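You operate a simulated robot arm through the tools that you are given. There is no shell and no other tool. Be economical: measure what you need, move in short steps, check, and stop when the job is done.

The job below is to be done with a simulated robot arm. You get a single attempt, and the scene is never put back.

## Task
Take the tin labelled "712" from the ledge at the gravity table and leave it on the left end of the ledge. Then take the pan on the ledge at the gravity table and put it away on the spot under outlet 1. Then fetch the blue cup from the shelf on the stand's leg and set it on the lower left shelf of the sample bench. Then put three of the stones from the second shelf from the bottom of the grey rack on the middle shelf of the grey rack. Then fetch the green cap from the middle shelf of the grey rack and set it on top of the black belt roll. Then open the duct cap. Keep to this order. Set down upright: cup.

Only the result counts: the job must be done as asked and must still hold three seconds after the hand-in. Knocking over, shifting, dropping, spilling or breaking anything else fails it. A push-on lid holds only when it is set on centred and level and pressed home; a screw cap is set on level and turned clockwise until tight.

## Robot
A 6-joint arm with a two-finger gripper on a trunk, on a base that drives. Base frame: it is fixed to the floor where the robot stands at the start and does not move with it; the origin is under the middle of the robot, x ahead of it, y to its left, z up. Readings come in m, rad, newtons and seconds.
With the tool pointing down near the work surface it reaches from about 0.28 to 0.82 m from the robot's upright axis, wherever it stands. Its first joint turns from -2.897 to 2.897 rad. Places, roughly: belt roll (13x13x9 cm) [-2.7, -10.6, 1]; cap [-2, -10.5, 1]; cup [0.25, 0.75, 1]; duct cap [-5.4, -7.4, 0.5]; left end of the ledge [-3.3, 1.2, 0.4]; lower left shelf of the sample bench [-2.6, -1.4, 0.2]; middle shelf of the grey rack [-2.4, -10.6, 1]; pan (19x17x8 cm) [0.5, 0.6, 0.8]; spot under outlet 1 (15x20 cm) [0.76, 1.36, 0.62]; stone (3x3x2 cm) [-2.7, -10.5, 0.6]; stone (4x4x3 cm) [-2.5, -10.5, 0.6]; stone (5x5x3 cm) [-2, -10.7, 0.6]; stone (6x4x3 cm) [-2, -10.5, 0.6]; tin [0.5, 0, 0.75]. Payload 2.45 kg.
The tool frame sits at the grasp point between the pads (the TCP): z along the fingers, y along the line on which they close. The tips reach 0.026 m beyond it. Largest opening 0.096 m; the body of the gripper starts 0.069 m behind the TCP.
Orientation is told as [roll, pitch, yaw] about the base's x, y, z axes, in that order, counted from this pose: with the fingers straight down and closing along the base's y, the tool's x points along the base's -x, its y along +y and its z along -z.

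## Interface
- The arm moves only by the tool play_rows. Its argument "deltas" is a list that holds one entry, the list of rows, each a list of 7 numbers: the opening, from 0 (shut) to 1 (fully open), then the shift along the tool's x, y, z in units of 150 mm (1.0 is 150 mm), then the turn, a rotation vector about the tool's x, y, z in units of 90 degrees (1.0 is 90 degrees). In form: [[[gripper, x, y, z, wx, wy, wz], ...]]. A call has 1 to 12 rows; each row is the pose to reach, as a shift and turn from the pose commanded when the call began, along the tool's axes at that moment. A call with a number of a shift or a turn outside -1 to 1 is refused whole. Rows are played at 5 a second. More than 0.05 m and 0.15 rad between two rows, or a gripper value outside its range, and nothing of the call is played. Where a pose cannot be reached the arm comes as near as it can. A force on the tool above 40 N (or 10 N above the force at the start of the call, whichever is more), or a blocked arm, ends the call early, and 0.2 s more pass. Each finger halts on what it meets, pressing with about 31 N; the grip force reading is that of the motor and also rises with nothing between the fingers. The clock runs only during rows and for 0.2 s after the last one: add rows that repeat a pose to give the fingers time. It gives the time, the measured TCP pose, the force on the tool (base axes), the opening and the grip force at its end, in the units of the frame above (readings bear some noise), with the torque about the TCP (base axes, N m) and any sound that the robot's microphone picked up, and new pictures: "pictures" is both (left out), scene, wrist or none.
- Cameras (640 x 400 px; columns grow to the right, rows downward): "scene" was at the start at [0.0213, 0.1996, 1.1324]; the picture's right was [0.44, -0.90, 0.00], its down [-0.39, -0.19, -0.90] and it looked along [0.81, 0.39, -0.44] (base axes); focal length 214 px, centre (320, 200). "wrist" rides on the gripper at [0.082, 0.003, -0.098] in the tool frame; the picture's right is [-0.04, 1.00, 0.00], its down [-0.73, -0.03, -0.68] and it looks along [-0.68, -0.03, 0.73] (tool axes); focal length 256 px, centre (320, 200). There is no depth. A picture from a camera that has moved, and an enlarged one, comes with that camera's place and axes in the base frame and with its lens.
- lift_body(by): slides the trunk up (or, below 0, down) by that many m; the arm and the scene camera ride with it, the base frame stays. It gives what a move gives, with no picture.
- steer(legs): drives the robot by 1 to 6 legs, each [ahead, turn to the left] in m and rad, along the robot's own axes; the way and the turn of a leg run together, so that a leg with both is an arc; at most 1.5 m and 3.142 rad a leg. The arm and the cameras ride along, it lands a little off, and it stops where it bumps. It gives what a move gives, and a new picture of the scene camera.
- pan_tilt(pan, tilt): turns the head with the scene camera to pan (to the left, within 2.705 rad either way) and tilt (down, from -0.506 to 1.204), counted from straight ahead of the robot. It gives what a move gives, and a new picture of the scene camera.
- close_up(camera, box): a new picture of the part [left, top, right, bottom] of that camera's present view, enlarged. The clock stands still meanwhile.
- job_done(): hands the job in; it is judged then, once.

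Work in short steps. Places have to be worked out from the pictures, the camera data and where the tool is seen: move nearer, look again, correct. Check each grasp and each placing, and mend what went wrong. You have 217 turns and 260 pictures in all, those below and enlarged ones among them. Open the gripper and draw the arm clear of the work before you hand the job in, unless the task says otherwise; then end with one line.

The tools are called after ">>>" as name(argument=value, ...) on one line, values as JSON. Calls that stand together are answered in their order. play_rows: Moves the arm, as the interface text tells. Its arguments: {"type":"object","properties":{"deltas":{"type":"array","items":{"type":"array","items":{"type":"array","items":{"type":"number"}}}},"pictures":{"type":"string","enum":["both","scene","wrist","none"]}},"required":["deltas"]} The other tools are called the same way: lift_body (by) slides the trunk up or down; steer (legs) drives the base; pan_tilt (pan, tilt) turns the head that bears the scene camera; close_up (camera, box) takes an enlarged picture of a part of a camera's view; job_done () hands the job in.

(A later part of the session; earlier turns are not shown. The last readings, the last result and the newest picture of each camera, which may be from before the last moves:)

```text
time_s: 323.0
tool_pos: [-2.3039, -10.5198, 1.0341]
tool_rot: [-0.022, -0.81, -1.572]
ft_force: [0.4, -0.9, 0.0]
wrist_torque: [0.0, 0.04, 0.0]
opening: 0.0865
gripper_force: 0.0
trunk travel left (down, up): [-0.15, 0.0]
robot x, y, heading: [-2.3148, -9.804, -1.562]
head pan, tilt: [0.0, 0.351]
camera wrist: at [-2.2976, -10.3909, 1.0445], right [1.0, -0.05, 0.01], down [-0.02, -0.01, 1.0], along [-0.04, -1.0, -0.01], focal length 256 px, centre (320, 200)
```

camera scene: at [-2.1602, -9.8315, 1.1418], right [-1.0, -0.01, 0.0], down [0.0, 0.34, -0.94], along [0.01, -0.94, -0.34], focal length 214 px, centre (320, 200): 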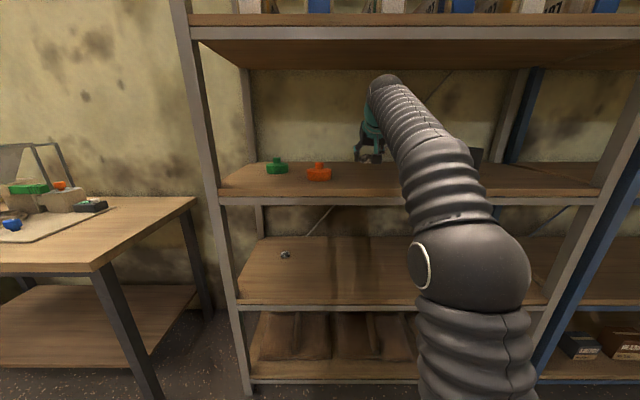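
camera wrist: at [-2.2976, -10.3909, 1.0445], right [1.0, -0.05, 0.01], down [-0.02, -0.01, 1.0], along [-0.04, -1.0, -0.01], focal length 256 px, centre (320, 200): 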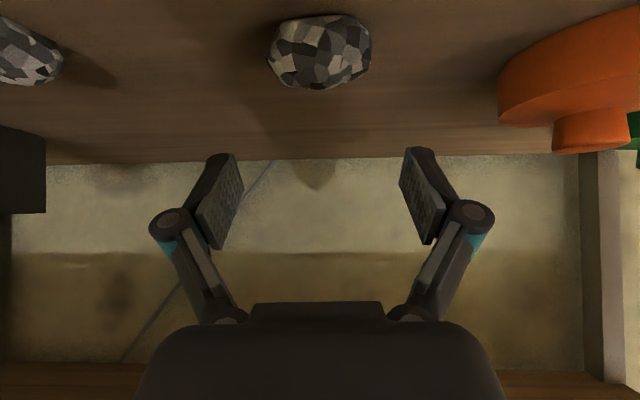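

Two stones placed. Back out and go down-right toward pebble D (≈(-2.665,-10.545)).

>>> steer(legs=[[-0.28, 0]])

>>> play_rows(deltas=[[[0.8, 0.14, -0.17, 0.13, 0, 0, 0], [0.7, 0.28, -0.34, 0.26, 0, 0, 0], [0.65, 0.42, -0.5, 0.39, 0, 0, 0], [0.65, 0.56, -0.65, 0.52, 0, 0, 0], [0.65, 0.69, -0.8, 0.65, 0, 0, 0]]], pictures="none")

>>> play_rows(deltas=[[[0.65, 0.14, -0.17, 0.13, 0, 0, 0], [0.65, 0.28, -0.34, 0.26, 0, 0, 0], [0.65, 0.42, -0.5, 0.39, 0, 0, 0], [0.65, 0.56, -0.65, 0.52, 0, 0, 0], [0.65, 0.69, -0.8, 0.65, 0, 0, 0]]], pictures="none")

>>> play_rows(deltas=[[[0.65, 0.14, -0.17, 0.13, 0, 0, 0], [0.65, 0.28, -0.34, 0.26, 0, 0, 0], [0.65, 0.42, -0.5, 0.39, 0, 0, 0], [0.65, 0.56, -0.65, 0.52, 0, 0, 0], [0.65, 0.6, -0.8, 0.57, 0, 0, 0]]], pictures="wrist")

```text
time_s: 325.0
tool_pos: [-2.3089, -10.2393, 1.0369]
tool_rot: [-0.021, -0.81, -1.577]
ft_force: [-0.6, -0.4, 0.2]
wrist_torque: [0.0, 0.01, 0.01]
opening: 0.0865
gripper_force: 0.1
trunk travel left (down, up): [-0.15, 0.0]
robot x, y, heading: [-2.3185, -9.5222, -1.57]
head pan, tilt: [0.0, 0.351]
camera scene: at [-2.1617, -9.5524, 1.1418], right [-1.0, 0.0, 0.0], down [0.0, 0.34, -0.94], along [0.0, -0.94, -0.34], focal length 214 px, centre (320, 200)
```

scene: 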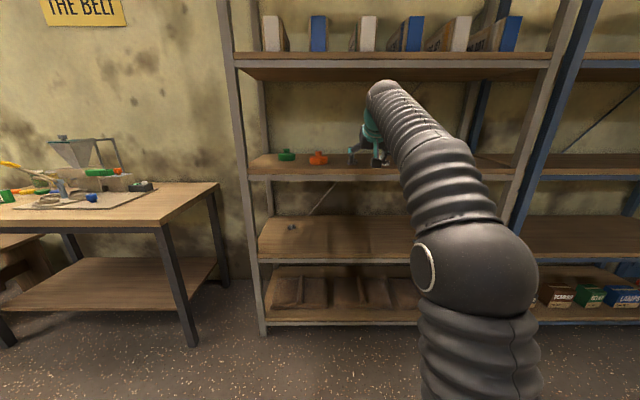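

```text
time_s: 326.2
tool_pos: [-2.4304, -10.2375, 0.8942]
tool_rot: [-0.021, -0.81, -1.577]
ft_force: [-0.1, 0.4, 0.6]
wrist_torque: [-0.01, -0.01, -0.03]
opening: 0.0625
gripper_force: 0.0
trunk travel left (down, up): [-0.15, 0.0]
robot x, y, heading: [-2.3191, -9.5221, -1.571]
head pan, tilt: [0.0, 0.351]
```

```text
time_s: 327.4
tool_pos: [-2.5528, -10.2315, 0.7532]
tool_rot: [-0.024, -0.81, -1.58]
ft_force: [-0.4, 0.1, 1.0]
wrist_torque: [0.0, 0.04, -0.02]
opening: 0.0627
gripper_force: 0.1
trunk travel left (down, up): [-0.15, 0.0]
robot x, y, heading: [-2.318, -9.5197, -1.57]
head pan, tilt: [0.0, 0.351]
```

```text
time_s: 328.6
tool_pos: [-2.6753, -10.2291, 0.6325]
tool_rot: [-0.021, -0.81, -1.577]
ft_force: [0.2, 0.0, 0.2]
wrist_torque: [0.02, 0.03, -0.01]
opening: 0.0627
gripper_force: 0.1
trunk travel left (down, up): [-0.15, 0.0]
robot x, y, heading: [-2.3153, -9.5246, -1.57]
head pan, tilt: [0.0, 0.351]
camera wrist: at [-2.6679, -10.1008, 0.641], right [1.0, -0.05, 0.01], down [-0.01, -0.01, 1.0], along [-0.05, -1.0, -0.01], focal length 256 px, centre (320, 200)
```

wrist: 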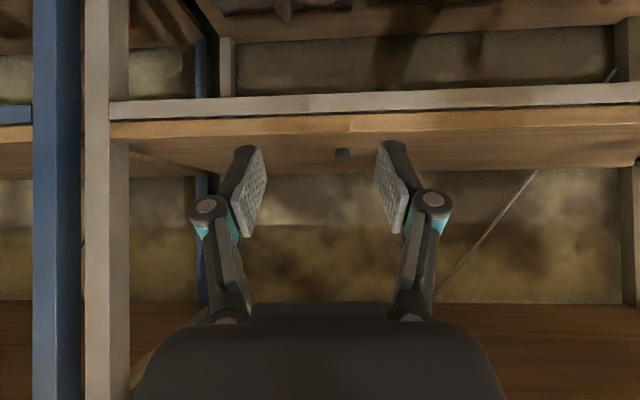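

>>> steer(legs=[[0.29, 0]])

>>> play_rows(deltas=[[[0.65, 0.05, 0.1, 0.05, 0, 0, 0], [0.65, 0.08, 0.13, 0.08, 0, 0, 0]]], pictures="wrist")

```text
time_s: 330.6
tool_pos: [-2.6687, -10.5248, 0.6314]
tool_rot: [-0.021, -0.809, -1.571]
ft_force: [-0.3, -0.2, 0.3]
wrist_torque: [-0.03, 0.04, 0.02]
opening: 0.0624
gripper_force: 0.1
trunk travel left (down, up): [-0.15, 0.0]
robot x, y, heading: [-2.3146, -9.8185, -1.565]
head pan, tilt: [0.0, 0.351]
camera scene: at [-2.1602, -9.8438, 1.1418], right [-1.0, -0.01, 0.0], down [0.0, 0.34, -0.94], along [0.01, -0.94, -0.34], focal length 214 px, centre (320, 200)
```

scene: 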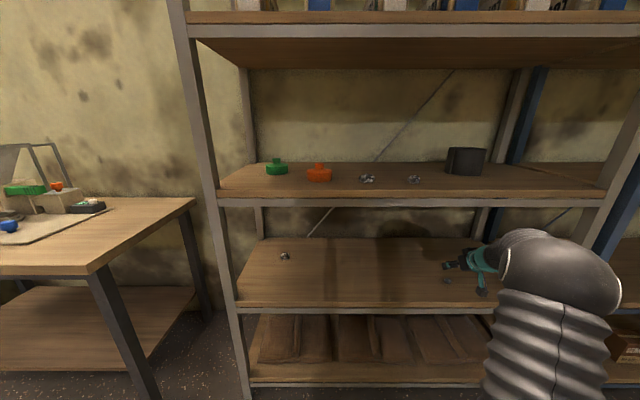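

```text
time_s: 331.2
tool_pos: [-2.6488, -10.5246, 0.6135]
tool_rot: [-0.018, -0.81, -1.574]
ft_force: [0.1, 0.0, 0.5]
wrist_torque: [-0.03, 0.02, 0.03]
opening: 0.0624
gripper_force: 0.1
trunk travel left (down, up): [-0.15, 0.0]
robot x, y, heading: [-2.3172, -9.8126, -1.558]
head pan, tilt: [0.0, 0.351]
camera wrist: at [-2.6434, -10.3964, 0.6237], right [1.0, -0.04, 0.01], down [-0.01, -0.01, 1.0], along [-0.04, -1.0, -0.01], focal length 256 px, centre (320, 200)
```

wrist: 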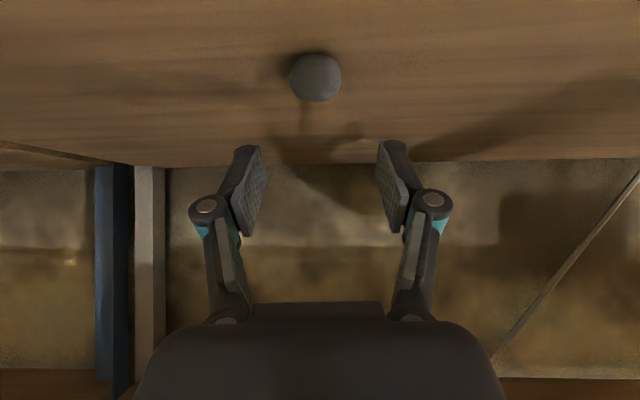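

Pebble D at ≈(-2.652,-10.54). Lower onto it.

>>> play_rows(deltas=[[[0.65, 0.08, -0.02, 0.09, 0, 0, 0], [0.65, 0.16, -0.02, 0.18, 0, 0, 0], [0.65, 0.17, -0.02, 0.192, 0, 0, 0]]], pictures="wrist")

```text
time_s: 332.0
tool_pos: [-2.6532, -10.5271, 0.5761]
tool_rot: [-0.021, -0.811, -1.571]
ft_force: [-0.3, 0.2, -0.6]
wrist_torque: [0.01, 0.01, -0.02]
opening: 0.0623
gripper_force: 0.0
trunk travel left (down, up): [-0.15, 0.0]
robot x, y, heading: [-2.3197, -9.8132, -1.563]
head pan, tilt: [0.0, 0.351]
camera wrist: at [-2.6474, -10.3994, 0.5849], right [1.0, -0.04, 0.01], down [-0.02, -0.01, 1.0], along [-0.04, -1.0, -0.01], focal length 256 px, centre (320, 200)
```

wrist: 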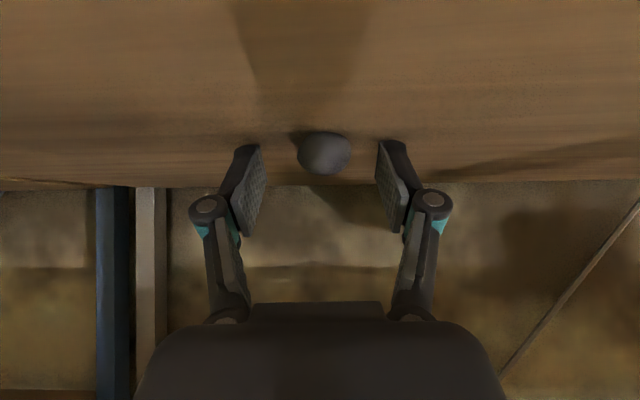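

Aligned. Close and lift.

>>> play_rows(deltas=[[[0.4, 0, 0.01, 0.0, 0, 0, 0], [0.1, 0, 0.01, 0, 0, 0, 0], [0.0, 0, 0.01, 0, 0, 0, 0], [0.0, 0, 0.01, 0, 0, 0, 0]]], pictures="wrist")

>>> play_rows(deltas=[[[0, -0.1, 0, -0.1, 0, 0, 0], [0, -0.242, 0, -0.23, 0, 0, 0]]], pictures="wrist")

```text
time_s: 333.0
tool_pos: [-2.6509, -10.5281, 0.5771]
tool_rot: [-0.02, -0.812, -1.572]
ft_force: [3.0, -2.1, 9.0]
wrist_torque: [-0.12, -0.19, 0.04]
opening: 0.0232
gripper_force: 30.5
trunk travel left (down, up): [-0.15, 0.0]
robot x, y, heading: [-2.3176, -9.8118, -1.561]
head pan, tilt: [0.0, 0.351]
camera wrist: at [-2.6453, -10.3996, 0.5861], right [1.0, -0.04, 0.01], down [-0.01, -0.01, 1.0], along [-0.04, -1.0, -0.01], focal length 256 px, centre (320, 200)
```

wrist: 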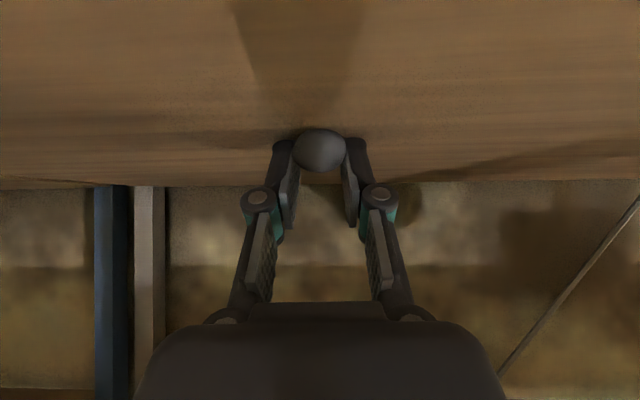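

```text
time_s: 333.6
tool_pos: [-2.651, -10.5271, 0.626]
tool_rot: [-0.019, -0.808, -1.573]
ft_force: [-0.3, -0.7, -0.5]
wrist_torque: [-0.01, -0.02, 0.02]
opening: 0.0232
gripper_force: 30.9
trunk travel left (down, up): [-0.15, 0.0]
robot x, y, heading: [-2.3144, -9.8139, -1.563]
head pan, tilt: [0.0, 0.351]
camera wrist: at [-2.6453, -10.3994, 0.636], right [1.0, -0.04, 0.02], down [-0.02, -0.02, 1.0], along [-0.04, -1.0, -0.02], focal length 256 px, centre (320, 200)
```

wrist: 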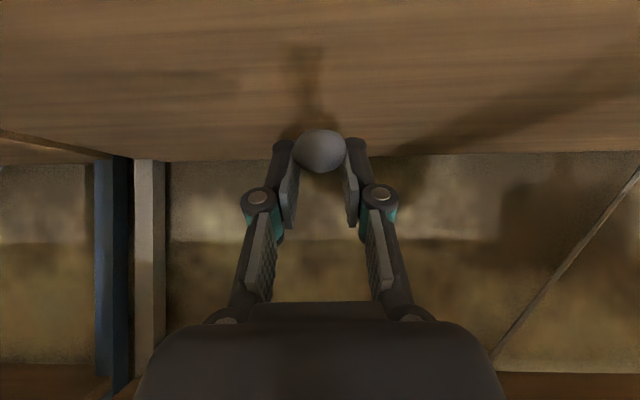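

Pebble held. Back out, raise, and shift to x≈-2.55.

>>> steer(legs=[[-0.29, 0]])

>>> play_rows(deltas=[[[0, -0.17, 0.05, -0.16, 0, 0, 0], [0, -0.34, 0.1, -0.32, 0, 0, 0], [0, -0.5, 0.15, -0.48, 0, 0, 0], [0, -0.69, 0.22, -0.65, 0, 0, 0]]], pictures="none")

>>> play_rows(deltas=[[[0, -0.17, 0.05, -0.16, 0, 0, 0], [0, -0.34, 0.1, -0.32, 0, 0, 0], [0, -0.5, 0.15, -0.48, 0, 0, 0], [0, -0.69, 0.22, -0.65, 0, 0, 0]]], pictures="none")

>>> play_rows(deltas=[[[0, -0.17, 0.05, -0.16, 0, 0, 0], [0, -0.34, 0.1, -0.32, 0, 0, 0], [0, -0.5, 0.15, -0.48, 0, 0, 0], [0, -0.67, 0.22, -0.65, 0, 0, 0]]], pictures="wrist")

```text
time_s: 335.6
tool_pos: [-2.6567, -10.235, 0.6277]
tool_rot: [-0.02, -0.808, -1.578]
ft_force: [0.3, 0.2, 0.1]
wrist_torque: [-0.03, -0.01, 0.01]
opening: 0.023
gripper_force: 31.1
trunk travel left (down, up): [-0.15, 0.0]
robot x, y, heading: [-2.3209, -9.52, -1.572]
head pan, tilt: [0.0, 0.351]
camera scene: at [-2.1621, -9.5536, 1.1418], right [-1.0, 0.0, 0.0], down [0.0, 0.34, -0.94], along [0.0, -0.94, -0.34], focal length 214 px, centre (320, 200)
```

scene: 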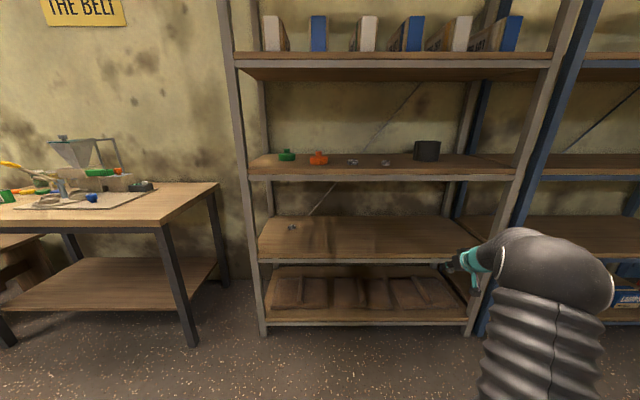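

```text
time_s: 336.6
tool_pos: [-2.6221, -10.2377, 0.7691]
tool_rot: [-0.022, -0.809, -1.577]
ft_force: [-0.4, 0.3, -0.2]
wrist_torque: [-0.02, -0.02, 0.0]
opening: 0.0229
gripper_force: 30.7
trunk travel left (down, up): [-0.15, 0.0]
robot x, y, heading: [-2.3223, -9.521, -1.57]
head pan, tilt: [0.0, 0.351]
```

```text
time_s: 337.6
tool_pos: [-2.5856, -10.2386, 0.9098]
tool_rot: [-0.02, -0.81, -1.578]
ft_force: [-1.0, -1.1, -0.1]
wrist_torque: [0.01, 0.03, 0.0]
opening: 0.023
gripper_force: 31.2
trunk travel left (down, up): [-0.15, 0.0]
robot x, y, heading: [-2.3188, -9.5183, -1.571]
head pan, tilt: [0.0, 0.351]
```

```text
time_s: 338.6
tool_pos: [-2.55, -10.2385, 1.0485]
tool_rot: [-0.017, -0.808, -1.578]
ft_force: [0.4, 0.5, 0.6]
wrist_torque: [-0.02, 0.01, 0.02]
opening: 0.0229
gripper_force: 31.6
trunk travel left (down, up): [-0.15, 0.0]
robot x, y, heading: [-2.3203, -9.5214, -1.57]
head pan, tilt: [0.0, 0.351]
camera wrist: at [-2.5442, -10.109, 1.0583], right [1.0, -0.05, 0.02], down [-0.02, -0.02, 1.0], along [-0.05, -1.0, -0.02], focal length 256 px, centre (320, 200)
```

wrist: 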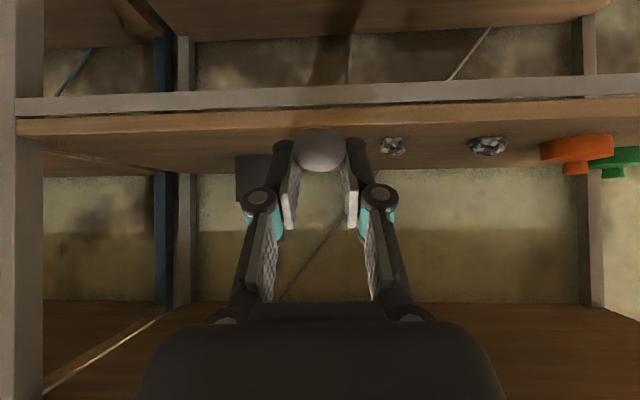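

>>> steer(legs=[[0.25, 0]])

>>> play_rows(deltas=[[[0, 0.08, 0, 0.08, 0, 0, 0], [0, 0.16, 0, 0.16, 0, 0, 0], [0, 0.22, 0, 0.22, 0, 0, 0], [0, 0.25, 0, 0.25, 0, 0, 0], [0, 0.27, 0, 0.27, 0, 0, 0]]], pictures="wrist")

```text
time_s: 340.4
tool_pos: [-2.5529, -10.4834, 1.0496]
tool_rot: [-0.021, -0.81, -1.58]
ft_force: [0.1, 0.0, -0.3]
wrist_torque: [-0.03, 0.0, 0.03]
opening: 0.0225
gripper_force: 31.0
trunk travel left (down, up): [-0.15, 0.0]
robot x, y, heading: [-2.3194, -9.7719, -1.572]
head pan, tilt: [0.0, 0.351]
camera scene: at [-2.1615, -9.8028, 1.1418], right [-1.0, 0.0, 0.0], down [0.0, 0.34, -0.94], along [0.0, -0.94, -0.34], focal length 214 px, centre (320, 200)
```

scene: 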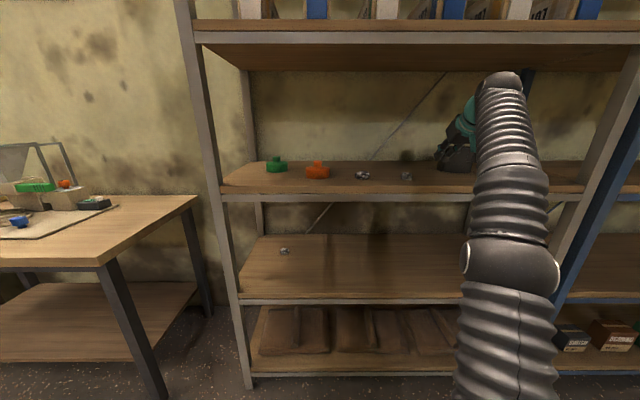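

```text
time_s: 341.6
tool_pos: [-2.5534, -10.4858, 0.9917]
tool_rot: [-0.02, -0.81, -1.581]
ft_force: [-0.8, -0.7, 0.1]
wrist_torque: [0.0, 0.04, 0.03]
opening: 0.0227
gripper_force: 30.9
trunk travel left (down, up): [-0.15, 0.0]
robot x, y, heading: [-2.3152, -9.774, -1.567]
head pan, tilt: [0.0, 0.351]
camera wrist: at [-2.5457, -10.3581, 1.0013], right [1.0, -0.05, 0.01], down [-0.02, -0.01, 1.0], along [-0.05, -1.0, -0.01], focal length 256 px, centre (320, 200)
```

wrist: 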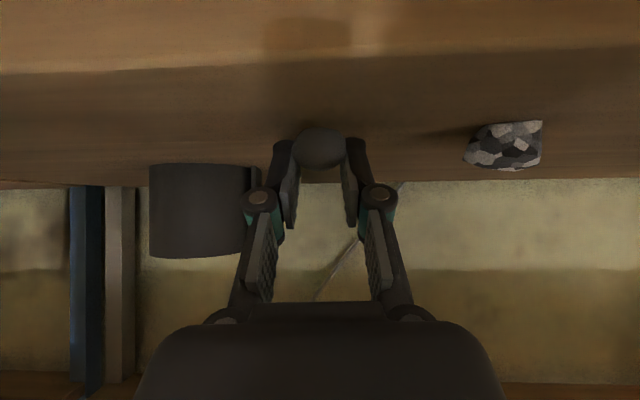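

>>> play_rows(deltas=[[[0, 0.015, 0, 0.015, 0, 0, 0], [0, 0.025, 0, 0.025, 0, 0, 0]]], pictures="none")

>>> play_rows(deltas=[[[0.3, 0, 0, 0, 0, 0, 0], [0.55, 0, 0, 0, 0, 0, 0], [0.55, -0.03, 0, -0.03, 0, 0, 0], [0.55, -0.15, 0, -0.15, 0, 0, 0], [0.55, -0.28, 0, -0.28, 0, 0, 0]]], pictures="wrist")

```text
time_s: 342.2
tool_pos: [-2.5526, -10.4855, 0.9879]
tool_rot: [-0.023, -0.811, -1.581]
ft_force: [-0.2, -1.6, 4.5]
wrist_torque: [-0.01, 0.01, -0.02]
opening: 0.0224
gripper_force: 31.1
trunk travel left (down, up): [-0.15, 0.0]
robot x, y, heading: [-2.3199, -9.7709, -1.574]
head pan, tilt: [0.0, 0.351]
```

```text
time_s: 343.4
tool_pos: [-2.5519, -10.4845, 1.045]
tool_rot: [-0.02, -0.81, -1.579]
ft_force: [-0.4, 0.4, 0.3]
wrist_torque: [0.02, 0.03, -0.04]
opening: 0.0529
gripper_force: 0.1
trunk travel left (down, up): [-0.15, 0.0]
robot x, y, heading: [-2.3166, -9.7702, -1.576]
head pan, tilt: [0.0, 0.351]
camera wrist: at [-2.5449, -10.3557, 1.0551], right [1.0, -0.05, 0.01], down [-0.01, -0.01, 1.0], along [-0.05, -1.0, -0.01], focal length 256 px, centre (320, 200)
```

wrist: 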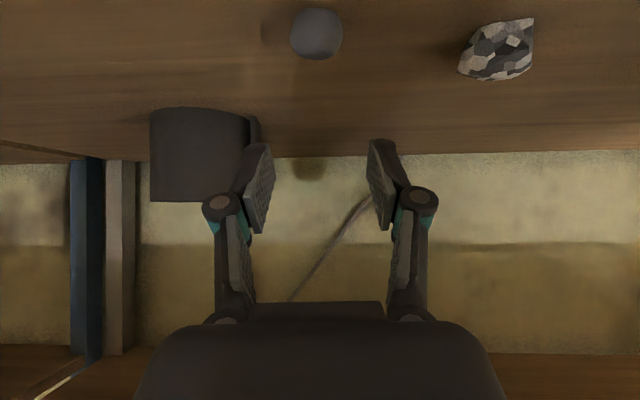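

All three stones are on the middle shelf. Next the green cap (≈(-1.99,-10.64)), gripping its knob. Back out and pull the arm in.

>>> steer(legs=[[-0.32, 0]])

>>> play_rows(deltas=[[[0.55, 0.15, 0.15, -0.16, 0, -0.015, 0], [0.55, 0.31, 0.3, -0.32, 0, -0.03, 0], [0.55, 0.46, 0.45, -0.48, 0, -0.045, 0], [0.55, 0.61, 0.6, -0.64, 0, -0.057, 0], [0.55, 0.77, 0.75, -0.8, 0, -0.057, 0], [0.55, 0.92, 0.87, -0.96, 0, -0.057, 0]]], pictures="none")

>>> steer(legs=[[0, 0.5], [0.4, 0], [0, -0.5]])

```text
time_s: 345.5
tool_pos: [-2.5535, -10.1658, 1.0467]
tool_rot: [-0.021, -0.808, -1.582]
ft_force: [-0.3, 0.5, 0.0]
wrist_torque: [-0.01, 0.01, 0.01]
opening: 0.0529
gripper_force: 0.2
trunk travel left (down, up): [-0.15, 0.0]
robot x, y, heading: [-2.3192, -9.4547, -1.572]
head pan, tilt: [0.0, 0.351]
camera scene: at [-2.1616, -9.4852, 1.1418], right [-1.0, 0.0, 0.0], down [0.0, 0.34, -0.94], along [0.0, -0.94, -0.34], focal length 214 px, centre (320, 200)
```

scene: 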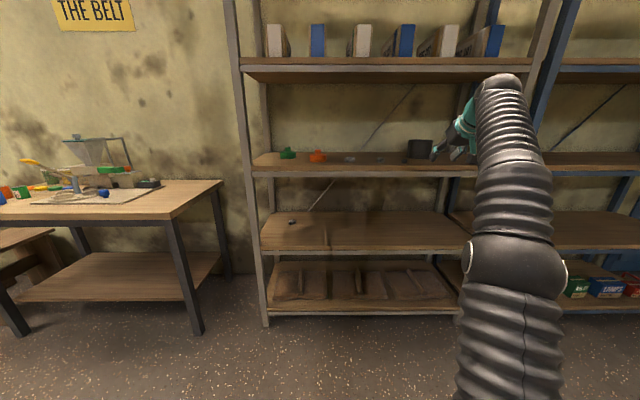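

```text
time_s: 346.9
tool_pos: [-2.4189, -9.9706, 1.0434]
tool_rot: [-0.022, -0.899, -1.579]
ft_force: [-0.2, -1.1, -1.2]
wrist_torque: [0.0, -0.04, 0.02]
opening: 0.0529
gripper_force: 0.1
trunk travel left (down, up): [-0.15, 0.0]
robot x, y, heading: [-2.3186, -9.4556, -1.57]
head pan, tilt: [0.0, 0.351]
```

```text
time_s: 352.3
tool_pos: [-2.2172, -10.3272, 1.0432]
tool_rot: [-0.023, -0.901, -1.566]
ft_force: [0.4, 0.1, 0.0]
wrist_torque: [-0.03, 0.02, 0.02]
opening: 0.0528
gripper_force: 0.1
trunk travel left (down, up): [-0.15, 0.0]
robot x, y, heading: [-2.1229, -9.8078, -1.555]
head pan, tilt: [0.0, 0.351]
camera scene: at [-1.9671, -9.8392, 1.1418], right [-1.0, -0.01, 0.0], down [0.0, 0.34, -0.94], along [0.01, -0.94, -0.34], focal length 214 px, centre (320, 200)
```

scene: 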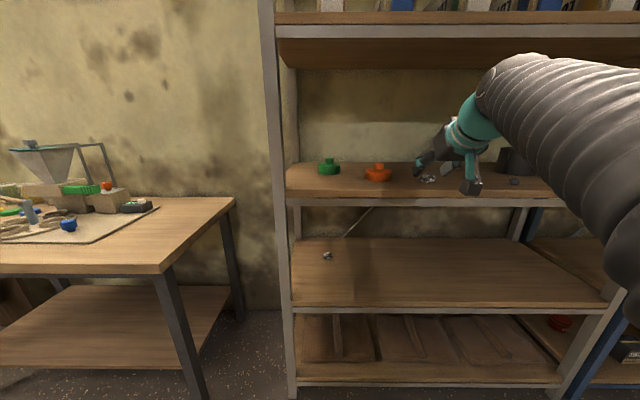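

>>> close_up(camera="scene", box=[290, 140, 410, 215])

>>> close_up(camera="wrist", box=[320, 80, 640, 280])

```text
5.33 times, centred on (350, 178) of scene
camera zoom: at [-1.9671, -9.8392, 1.1418], right [-1.0, -0.01, 0.0], down [0.0, 0.34, -0.94], along [0.01, -0.94, -0.34], focal length 1144 px, centre (160, 320)
```

zoom: 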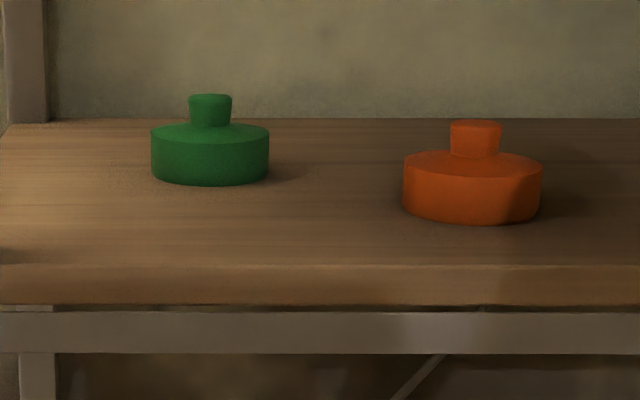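

```text
2.00 times, centred on (480, 180) of wrist
camera zoom: at [-2.2119, -10.1987, 1.0411], right [1.0, -0.04, 0.02], down [-0.01, 0.08, 1.0], along [-0.04, -1.0, 0.08], focal length 512 px, centre (0, 240)
```

zoom: 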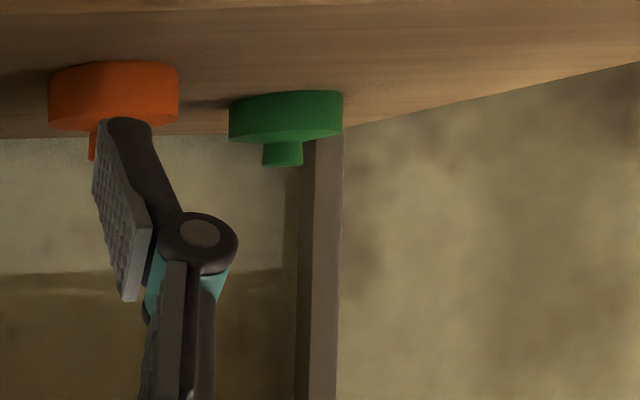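

Green cap: body Ø≈.085 (top z≈.985), knob Ø≈.03 up to z≈1.014, centre ≈(-1.988,-10.667). Align x in front of the rack.

>>> play_rows(deltas=[[[0.55, 0, 0.3, 0, 0, 0, 0], [0.55, 0, 0.6, 0, 0, 0, 0], [0.55, 0, 0.9, 0, 0, 0, 0], [0.55, 0, 1.0, 0, 0, 0, 0]]], pictures="none")

>>> play_rows(deltas=[[[0.55, 0, 0.25, 0, 0, 0, 0], [0.55, 0, 0.5, 0, 0, 0, 0]]], pictures="wrist")

```text
time_s: 353.3
tool_pos: [-2.0696, -10.3283, 1.0394]
tool_rot: [-0.024, -0.9, -1.565]
ft_force: [0.3, 0.7, -0.1]
wrist_torque: [0.01, 0.0, -0.02]
opening: 0.0528
gripper_force: 0.0
trunk travel left (down, up): [-0.15, 0.0]
robot x, y, heading: [-2.1236, -9.8095, -1.558]
head pan, tilt: [0.0, 0.351]
```

```text
time_s: 353.9
tool_pos: [-1.9917, -10.3295, 1.0393]
tool_rot: [-0.021, -0.902, -1.565]
ft_force: [-0.3, 0.3, 0.4]
wrist_torque: [0.04, -0.06, 0.04]
opening: 0.0526
gripper_force: 0.0
trunk travel left (down, up): [-0.15, 0.0]
robot x, y, heading: [-2.1226, -9.8075, -1.556]
head pan, tilt: [0.0, 0.351]
camera wrist: at [-1.9866, -10.2007, 1.0374], right [1.0, -0.04, 0.02], down [-0.01, 0.08, 1.0], along [-0.04, -1.0, 0.08], focal length 256 px, centre (320, 200)
```

wrist: 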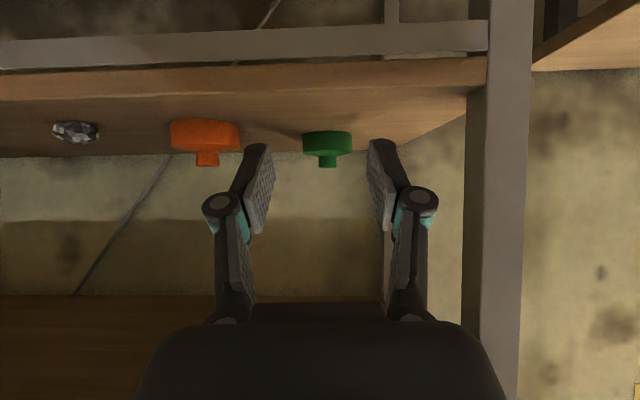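

Cap is dead ahead. Raise a touch and drive 0.17 forward.

>>> steer(legs=[[0.17, 0]])

>>> play_rows(deltas=[[[0.55, -0.12, 0, 0.15, 0, 0, 0], [0.55, -0.24, 0, 0.32, 0, 0, 0], [0.55, -0.33, 0, 0.45, 0, 0, 0]]], pictures="wrist")

```text
time_s: 355.3
tool_pos: [-1.9913, -10.4996, 1.0398]
tool_rot: [-0.023, -0.899, -1.566]
ft_force: [-0.3, 0.9, -0.2]
wrist_torque: [-0.01, -0.01, 0.03]
opening: 0.0526
gripper_force: 0.1
trunk travel left (down, up): [-0.15, 0.0]
robot x, y, heading: [-2.1223, -9.9812, -1.557]
head pan, tilt: [0.0, 0.351]
camera scene: at [-1.9651, -10.0108, 1.1418], right [-1.0, -0.01, 0.0], down [0.0, 0.34, -0.94], along [0.01, -0.94, -0.34], focal length 214 px, centre (320, 200)
```

scene: 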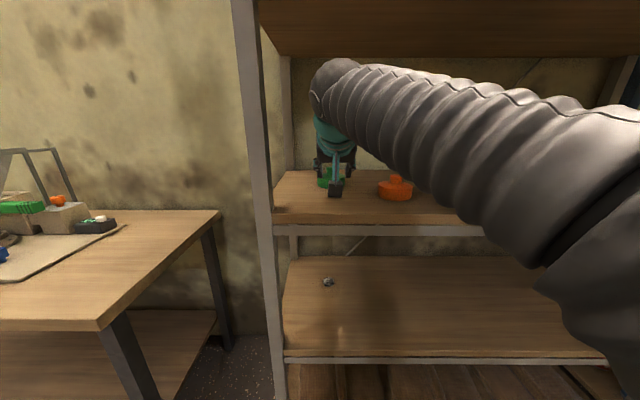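

```text
time_s: 356.1
tool_pos: [-1.9931, -10.5842, 1.0361]
tool_rot: [-0.021, -0.903, -1.568]
ft_force: [-0.7, 1.2, 0.0]
wrist_torque: [0.03, 0.02, 0.02]
opening: 0.0526
gripper_force: 0.0
trunk travel left (down, up): [-0.15, 0.0]
robot x, y, heading: [-2.1203, -9.982, -1.56]
head pan, tilt: [0.0, 0.351]
camera wrist: at [-1.9882, -10.4548, 1.0348], right [1.0, -0.04, 0.02], down [-0.01, 0.08, 1.0], along [-0.04, -1.0, 0.08], focal length 256 px, centre (320, 200)
```

wrist: 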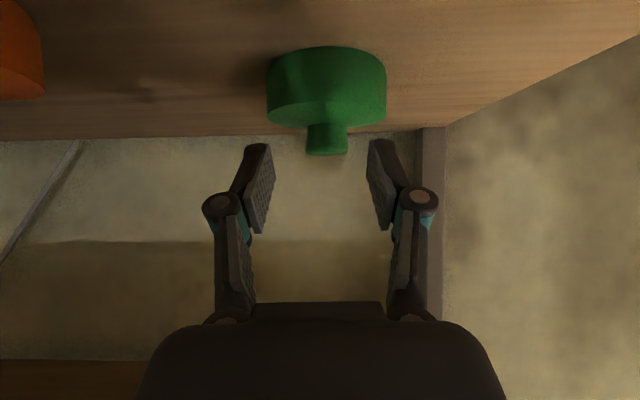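

Knob at ≈(-1.990,-10.642), z .993–1.017. Advance to grip it.

>>> play_rows(deltas=[[[0.55, -0.08, 0.02, 0.12, 0, 0, 0], [0.55, -0.12, 0.02, 0.22, 0, 0, 0], [0.55, -0.099, 0.02, 0.287, 0, 0, 0]]], pictures="wrist")

```text
time_s: 356.9
tool_pos: [-1.9915, -10.6258, 1.0206]
tool_rot: [-0.023, -0.9, -1.565]
ft_force: [0.0, 0.1, 0.4]
wrist_torque: [0.0, 0.01, 0.0]
opening: 0.053
gripper_force: 0.1
trunk travel left (down, up): [-0.15, 0.0]
robot x, y, heading: [-2.1219, -9.9813, -1.557]
head pan, tilt: [0.0, 0.351]
camera wrist: at [-1.9849, -10.4975, 1.0184], right [1.0, -0.04, 0.02], down [-0.01, 0.08, 1.0], along [-0.04, -1.0, 0.08], focal length 256 px, centre (320, 200)
```

wrist: 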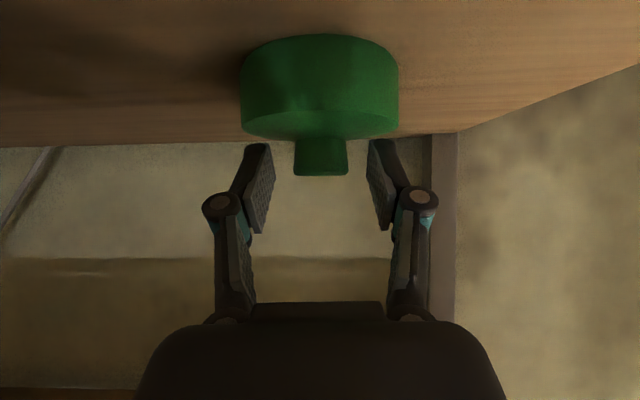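

Perfectly lined up. Close on the knob.

>>> play_rows(deltas=[[[0.4, 0, 0, 0, 0, 0, 0], [0.2, 0, 0, 0, 0, 0, 0], [0.0, 0, 0, 0, 0, 0, 0], [0.0, 0, 0, 0, 0, 0, 0]]], pictures="none")

>>> play_rows(deltas=[[[0, -0.08, 0, -0.06, 0, 0, 0], [0, -0.16, 0, -0.12, 0, 0, 0], [0, -0.31, 0, -0.25, 0, 0, 0]]], pictures="wrist")

```text
time_s: 357.9
tool_pos: [-1.9908, -10.6258, 1.0224]
tool_rot: [-0.023, -0.9, -1.568]
ft_force: [-0.5, -1.4, 6.2]
wrist_torque: [-0.13, -0.25, -0.03]
opening: 0.0286
gripper_force: 30.9
trunk travel left (down, up): [-0.15, 0.0]
robot x, y, heading: [-2.12, -9.982, -1.559]
head pan, tilt: [0.0, 0.351]
```

```text
time_s: 358.7
tool_pos: [-1.9899, -10.6281, 1.0807]
tool_rot: [-0.023, -0.898, -1.567]
ft_force: [-0.1, 0.0, -0.4]
wrist_torque: [0.02, -0.03, -0.01]
opening: 0.0287
gripper_force: 31.0
trunk travel left (down, up): [-0.15, 0.0]
robot x, y, heading: [-2.1194, -9.9832, -1.555]
head pan, tilt: [0.0, 0.351]
camera wrist: at [-1.9833, -10.4995, 1.0785], right [1.0, -0.04, 0.02], down [-0.01, 0.08, 1.0], along [-0.04, -1.0, 0.07], focal length 256 px, centre (320, 200)
```

wrist: 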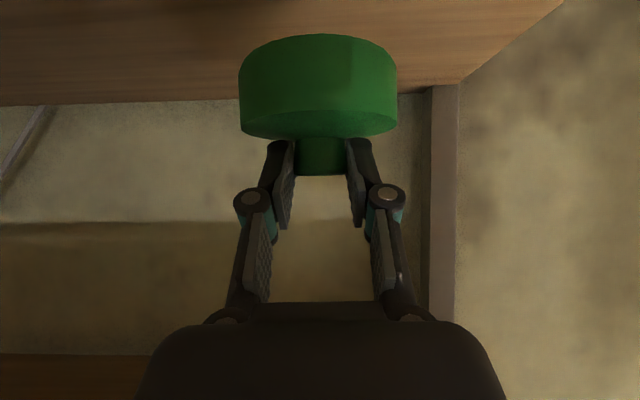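

Cap held by its knob. I back out, raise, pull in a bit and flatten the tool by 0.2 rad so the wrist will clear the shelf above when placing on the roll.

>>> steer(legs=[[-0.58, 0]])

>>> play_rows(deltas=[[[0, 0.07, 0, -0.23, 0, -0.045, 0], [0, 0.14, 0, -0.46, 0, -0.09, 0], [0, 0.206, 0, -0.688, 0, -0.127, 0]]], pictures="both")

```text
time_s: 362.0
tool_pos: [-1.9952, -10.0498, 1.0808]
tool_rot: [-0.022, -0.898, -1.566]
ft_force: [-0.1, 1.1, -0.4]
wrist_torque: [0.0, 0.02, 0.01]
opening: 0.0286
gripper_force: 31.4
trunk travel left (down, up): [-0.15, 0.0]
robot x, y, heading: [-2.1316, -9.4074, -1.558]
head pan, tilt: [0.0, 0.351]
camera scene: at [-1.9718, -9.4339, 1.1417], right [-1.0, -0.01, 0.0], down [0.0, 0.34, -0.94], along [0.01, -0.94, -0.34], focal length 214 px, centre (320, 200)
```

scene: 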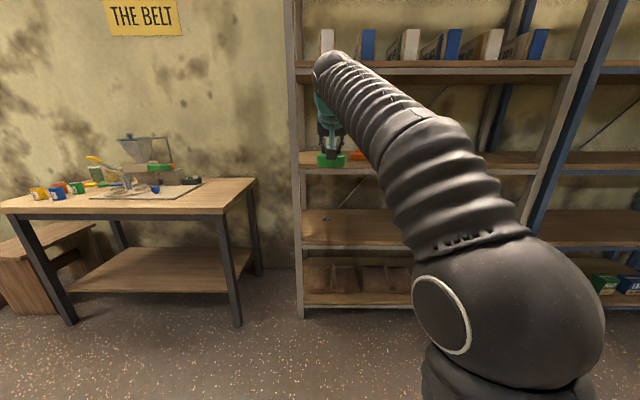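

```text
time_s: 362.8
tool_pos: [-1.9918, -9.9529, 1.1192]
tool_rot: [-0.032, -1.096, -1.554]
ft_force: [0.2, -0.1, -1.6]
wrist_torque: [0.02, 0.0, -0.01]
opening: 0.0287
gripper_force: 30.9
trunk travel left (down, up): [-0.15, 0.0]
robot x, y, heading: [-2.1324, -9.4058, -1.552]
head pan, tilt: [0.0, 0.351]
camera scene: at [-1.9718, -9.4343, 1.1417], right [-1.0, -0.01, 0.0], down [0.0, 0.34, -0.94], along [0.01, -0.94, -0.34], focal length 214 px, centre (320, 200)
camera wrist: at [-1.9869, -9.8267, 1.092], right [1.0, -0.03, 0.02], down [-0.01, 0.27, 0.96], along [-0.04, -0.96, 0.27], focal length 256 px, centre (320, 200)
```

scene: 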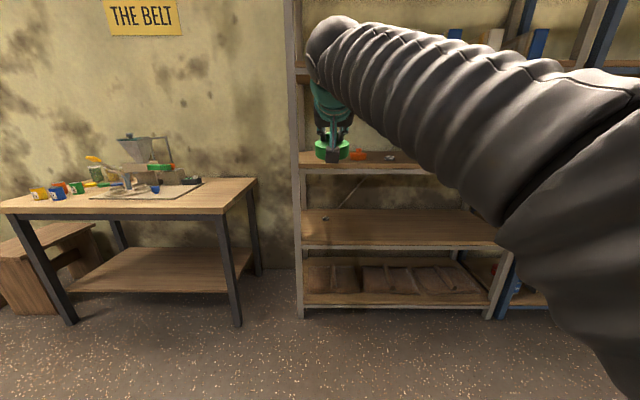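
wrist: 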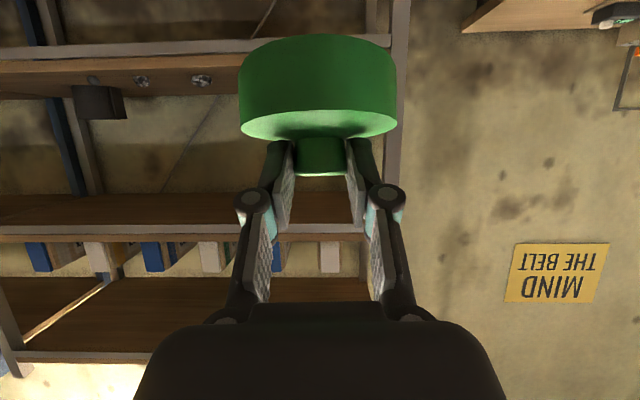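

Reposition the base to the right so the belt roll is ahead.

>>> steer(legs=[[0, -0.75], [0.45, 0], [0, 0.75]])

>>> close_up(camera="wrist", box=[0, 0, 640, 400])

```text
time_s: 369.5
tool_pos: [-2.289, -10.2784, 1.1204]
tool_rot: [-0.031, -1.099, -1.551]
ft_force: [0.4, 0.0, -0.7]
wrist_torque: [0.02, 0.0, 0.03]
opening: 0.0287
gripper_force: 31.2
trunk travel left (down, up): [-0.15, 0.0]
robot x, y, heading: [-2.4276, -9.7309, -1.559]
head pan, tilt: [0.0, 0.351]
camera scene: at [-2.2706, -9.7609, 1.1417], right [-1.0, -0.02, 0.0], down [-0.01, 0.34, -0.94], along [0.01, -0.94, -0.34], focal length 214 px, centre (320, 200)
```

scene: 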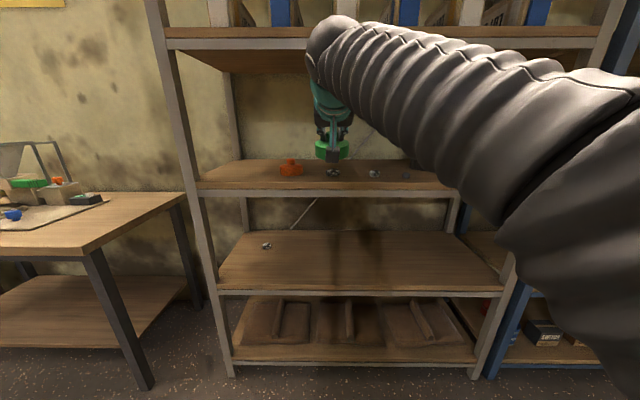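

```text
1.00 times, centred on (320, 200) of wrist (not enlarged: the box is as wide or as high as the picture)
camera zoom: at [-2.2849, -10.1534, 1.0926], right [1.0, -0.03, 0.02], down [-0.01, 0.27, 0.96], along [-0.03, -0.96, 0.27], focal length 256 px, centre (320, 200)
```

zoom: 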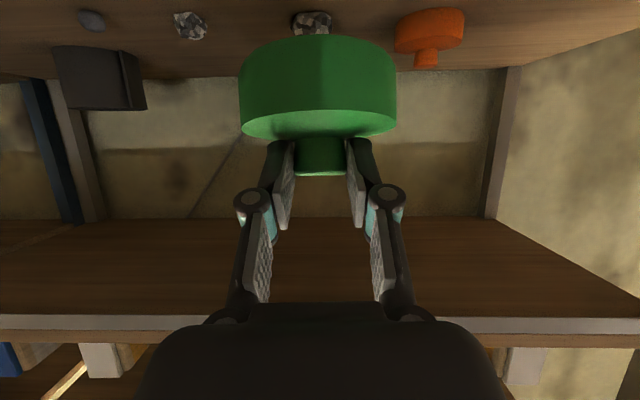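

Clearances fine (rail bottom ≈1.327, wrist top ≈1.28). Shift the cap right in front of the roll.

>>> play_rows(deltas=[[[0, 0, -0.3, 0, 0, 0, 0], [0, 0, -0.6, 0, 0, 0, 0], [0, 0, -0.9, 0, 0, 0, 0], [0, 0, -0.95, 0, 0, 0, 0]]], pictures="none")

>>> play_rows(deltas=[[[0, 0, -0.3, 0, 0, 0, 0], [0, 0, -0.6, 0, 0, 0, 0], [0, 0, -0.9, 0, 0, 0, 0], [0, 0, -0.95, 0, 0, 0, 0]]], pictures="none")

>>> play_rows(deltas=[[[0, 0, -0.3, 0, 0, 0, 0], [0, 0, -0.6, 0, 0, 0, 0], [0, 0, -0.87, 0, 0, 0, 0]]], pictures="both")

```text
time_s: 370.5
tool_pos: [-2.4335, -10.2782, 1.1209]
tool_rot: [-0.034, -1.099, -1.548]
ft_force: [0.7, 0.5, -0.7]
wrist_torque: [0.03, -0.01, -0.01]
opening: 0.0287
gripper_force: 30.9
trunk travel left (down, up): [-0.15, 0.0]
robot x, y, heading: [-2.4291, -9.7306, -1.549]
head pan, tilt: [0.0, 0.351]
```

```text
time_s: 371.5
tool_pos: [-2.5747, -10.2758, 1.1239]
tool_rot: [-0.032, -1.098, -1.552]
ft_force: [-0.4, -0.6, -0.7]
wrist_torque: [0.01, -0.01, 0.02]
opening: 0.0286
gripper_force: 31.0
trunk travel left (down, up): [-0.15, 0.0]
robot x, y, heading: [-2.4286, -9.7328, -1.557]
head pan, tilt: [0.0, 0.351]
```

```text
time_s: 372.3
tool_pos: [-2.7039, -10.2736, 1.1281]
tool_rot: [-0.031, -1.101, -1.552]
ft_force: [-0.1, -0.9, 0.4]
wrist_torque: [0.01, 0.0, -0.04]
opening: 0.0287
gripper_force: 31.1
trunk travel left (down, up): [-0.15, 0.0]
robot x, y, heading: [-2.4288, -9.7336, -1.564]
head pan, tilt: [0.0, 0.351]
camera scene: at [-2.2705, -9.7609, 1.1417], right [-1.0, -0.02, 0.0], down [-0.01, 0.34, -0.94], along [0.01, -0.94, -0.34], focal length 214 px, centre (320, 200)
camera wrist: at [-2.6996, -10.1482, 1.1017], right [1.0, -0.03, 0.02], down [-0.01, 0.27, 0.96], along [-0.03, -0.96, 0.27], focal length 256 px, centre (320, 200)
```

scene: 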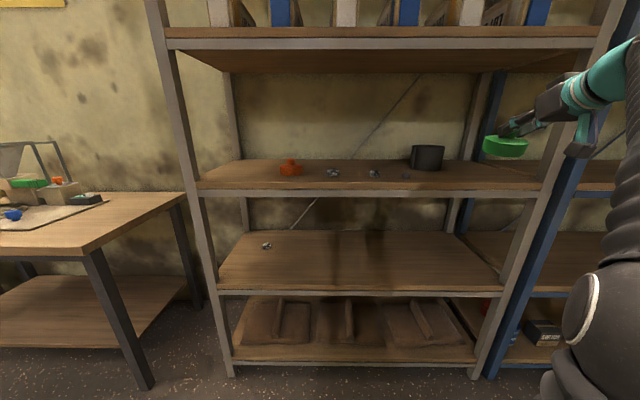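
wrist: 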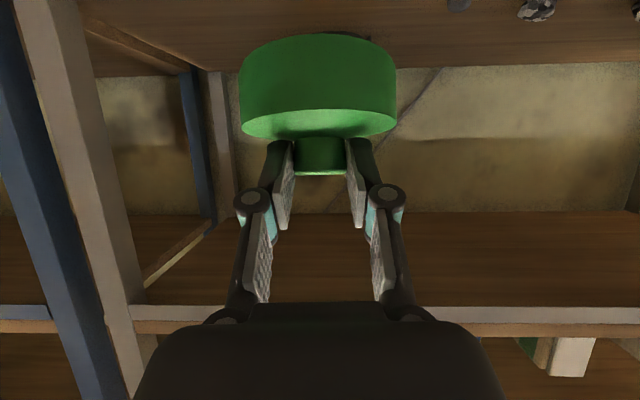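

>>> close_up(camera="scene", box=[380, 120, 540, 220])

```text
4.00 times, centred on (460, 170) of scene
camera zoom: at [-2.2705, -9.7609, 1.1417], right [-1.0, -0.02, 0.0], down [-0.01, 0.34, -0.94], along [0.01, -0.94, -0.34], focal length 858 px, centre (-240, 320)
```

zoom: 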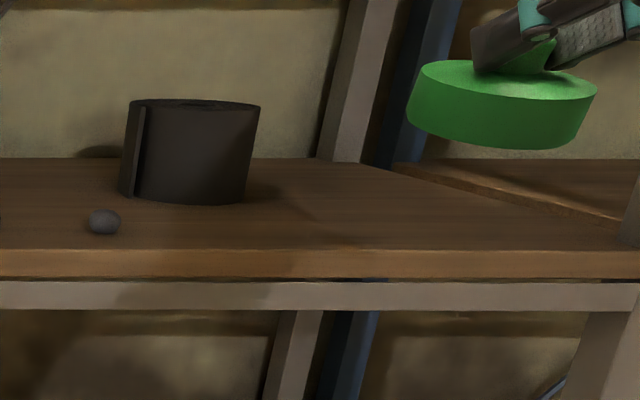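

Roll centre ≈(-2.717,-10.684), top ≈1.047. Drive forward 0.25.

>>> steer(legs=[[0.25, 0]])

>>> close_up(camera="wrist", box=[0, 0, 640, 400])

```text
time_s: 374.1
tool_pos: [-2.7029, -10.523, 1.1289]
tool_rot: [-0.03, -1.1, -1.557]
ft_force: [0.5, 0.2, -0.7]
wrist_torque: [0.02, 0.01, 0.02]
opening: 0.0285
gripper_force: 31.5
trunk travel left (down, up): [-0.15, 0.0]
robot x, y, heading: [-2.425, -9.9779, -1.557]
head pan, tilt: [0.0, 0.351]
camera scene: at [-2.2677, -10.0119, 1.1418], right [-1.0, -0.01, 0.0], down [0.0, 0.34, -0.94], along [0.01, -0.94, -0.34], focal length 214 px, centre (320, 200)
```

scene: 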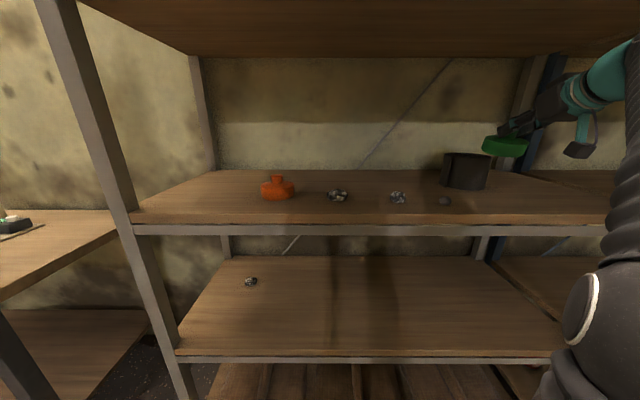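

```text
1.00 times, centred on (320, 200) of wrist (not enlarged: the box is as wide or as high as the picture)
camera zoom: at [-2.6982, -10.3972, 1.1016], right [1.0, -0.03, 0.02], down [-0.01, 0.27, 0.96], along [-0.04, -0.96, 0.27], focal length 256 px, centre (320, 200)
```

zoom: 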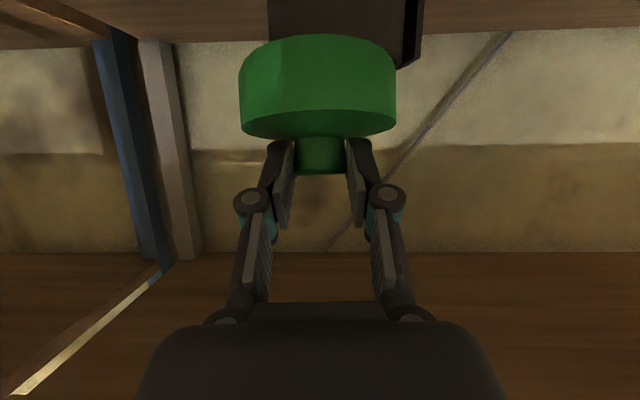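

>>> close_up(camera="scene", box=[420, 110, 560, 220])

```text
3.64 times, centred on (490, 165) of scene
camera zoom: at [-2.2677, -10.0119, 1.1418], right [-1.0, -0.01, 0.0], down [0.0, 0.34, -0.94], along [0.01, -0.94, -0.34], focal length 780 px, centre (-298, 327)
```

zoom: 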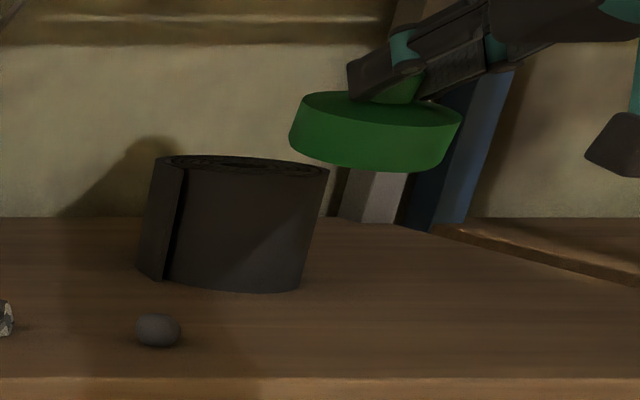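

Roll centre ≈(-2.708,-10.662). Move the cap forward 12 cm over it.

>>> play_rows(deltas=[[[0, -0.1, -0.01, 0.17, 0, 0, 0], [0, -0.2, -0.02, 0.35, 0, 0, 0], [0, -0.3, -0.03, 0.53, 0, 0, 0], [0, -0.39, -0.04, 0.707, 0, 0, 0]]], pictures="wrist")

>>> close_up(camera="scene", box=[420, 80, 580, 210])

```text
time_s: 375.1
tool_pos: [-2.7117, -10.6434, 1.1363]
tool_rot: [-0.032, -1.1, -1.557]
ft_force: [-0.2, 1.7, 0.4]
wrist_torque: [0.05, 0.02, -0.04]
opening: 0.029
gripper_force: 30.9
trunk travel left (down, up): [-0.15, 0.0]
robot x, y, heading: [-2.4259, -9.981, -1.562]
head pan, tilt: [0.0, 0.351]
camera wrist: at [-2.7058, -10.5182, 1.1071], right [1.0, -0.03, 0.02], down [-0.01, 0.27, 0.96], along [-0.04, -0.96, 0.27], focal length 256 px, centre (320, 200)
```

wrist: 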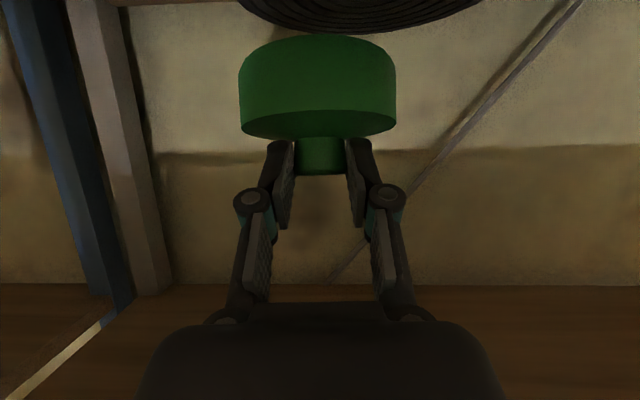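

```text
3.08 times, centred on (500, 145) of scene
camera zoom: at [-2.2677, -10.0115, 1.1418], right [-1.0, -0.01, 0.0], down [0.0, 0.34, -0.94], along [0.01, -0.94, -0.34], focal length 660 px, centre (-234, 369)
```

zoom: 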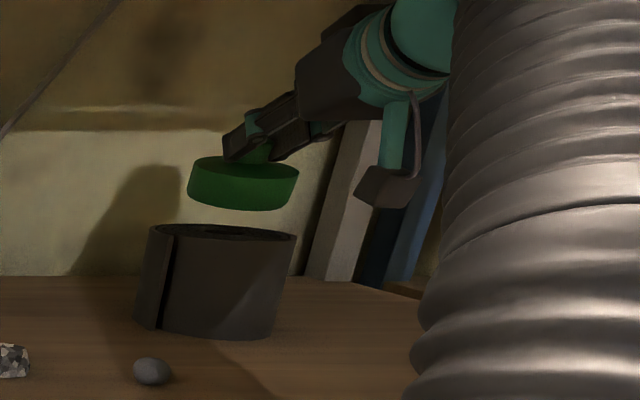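

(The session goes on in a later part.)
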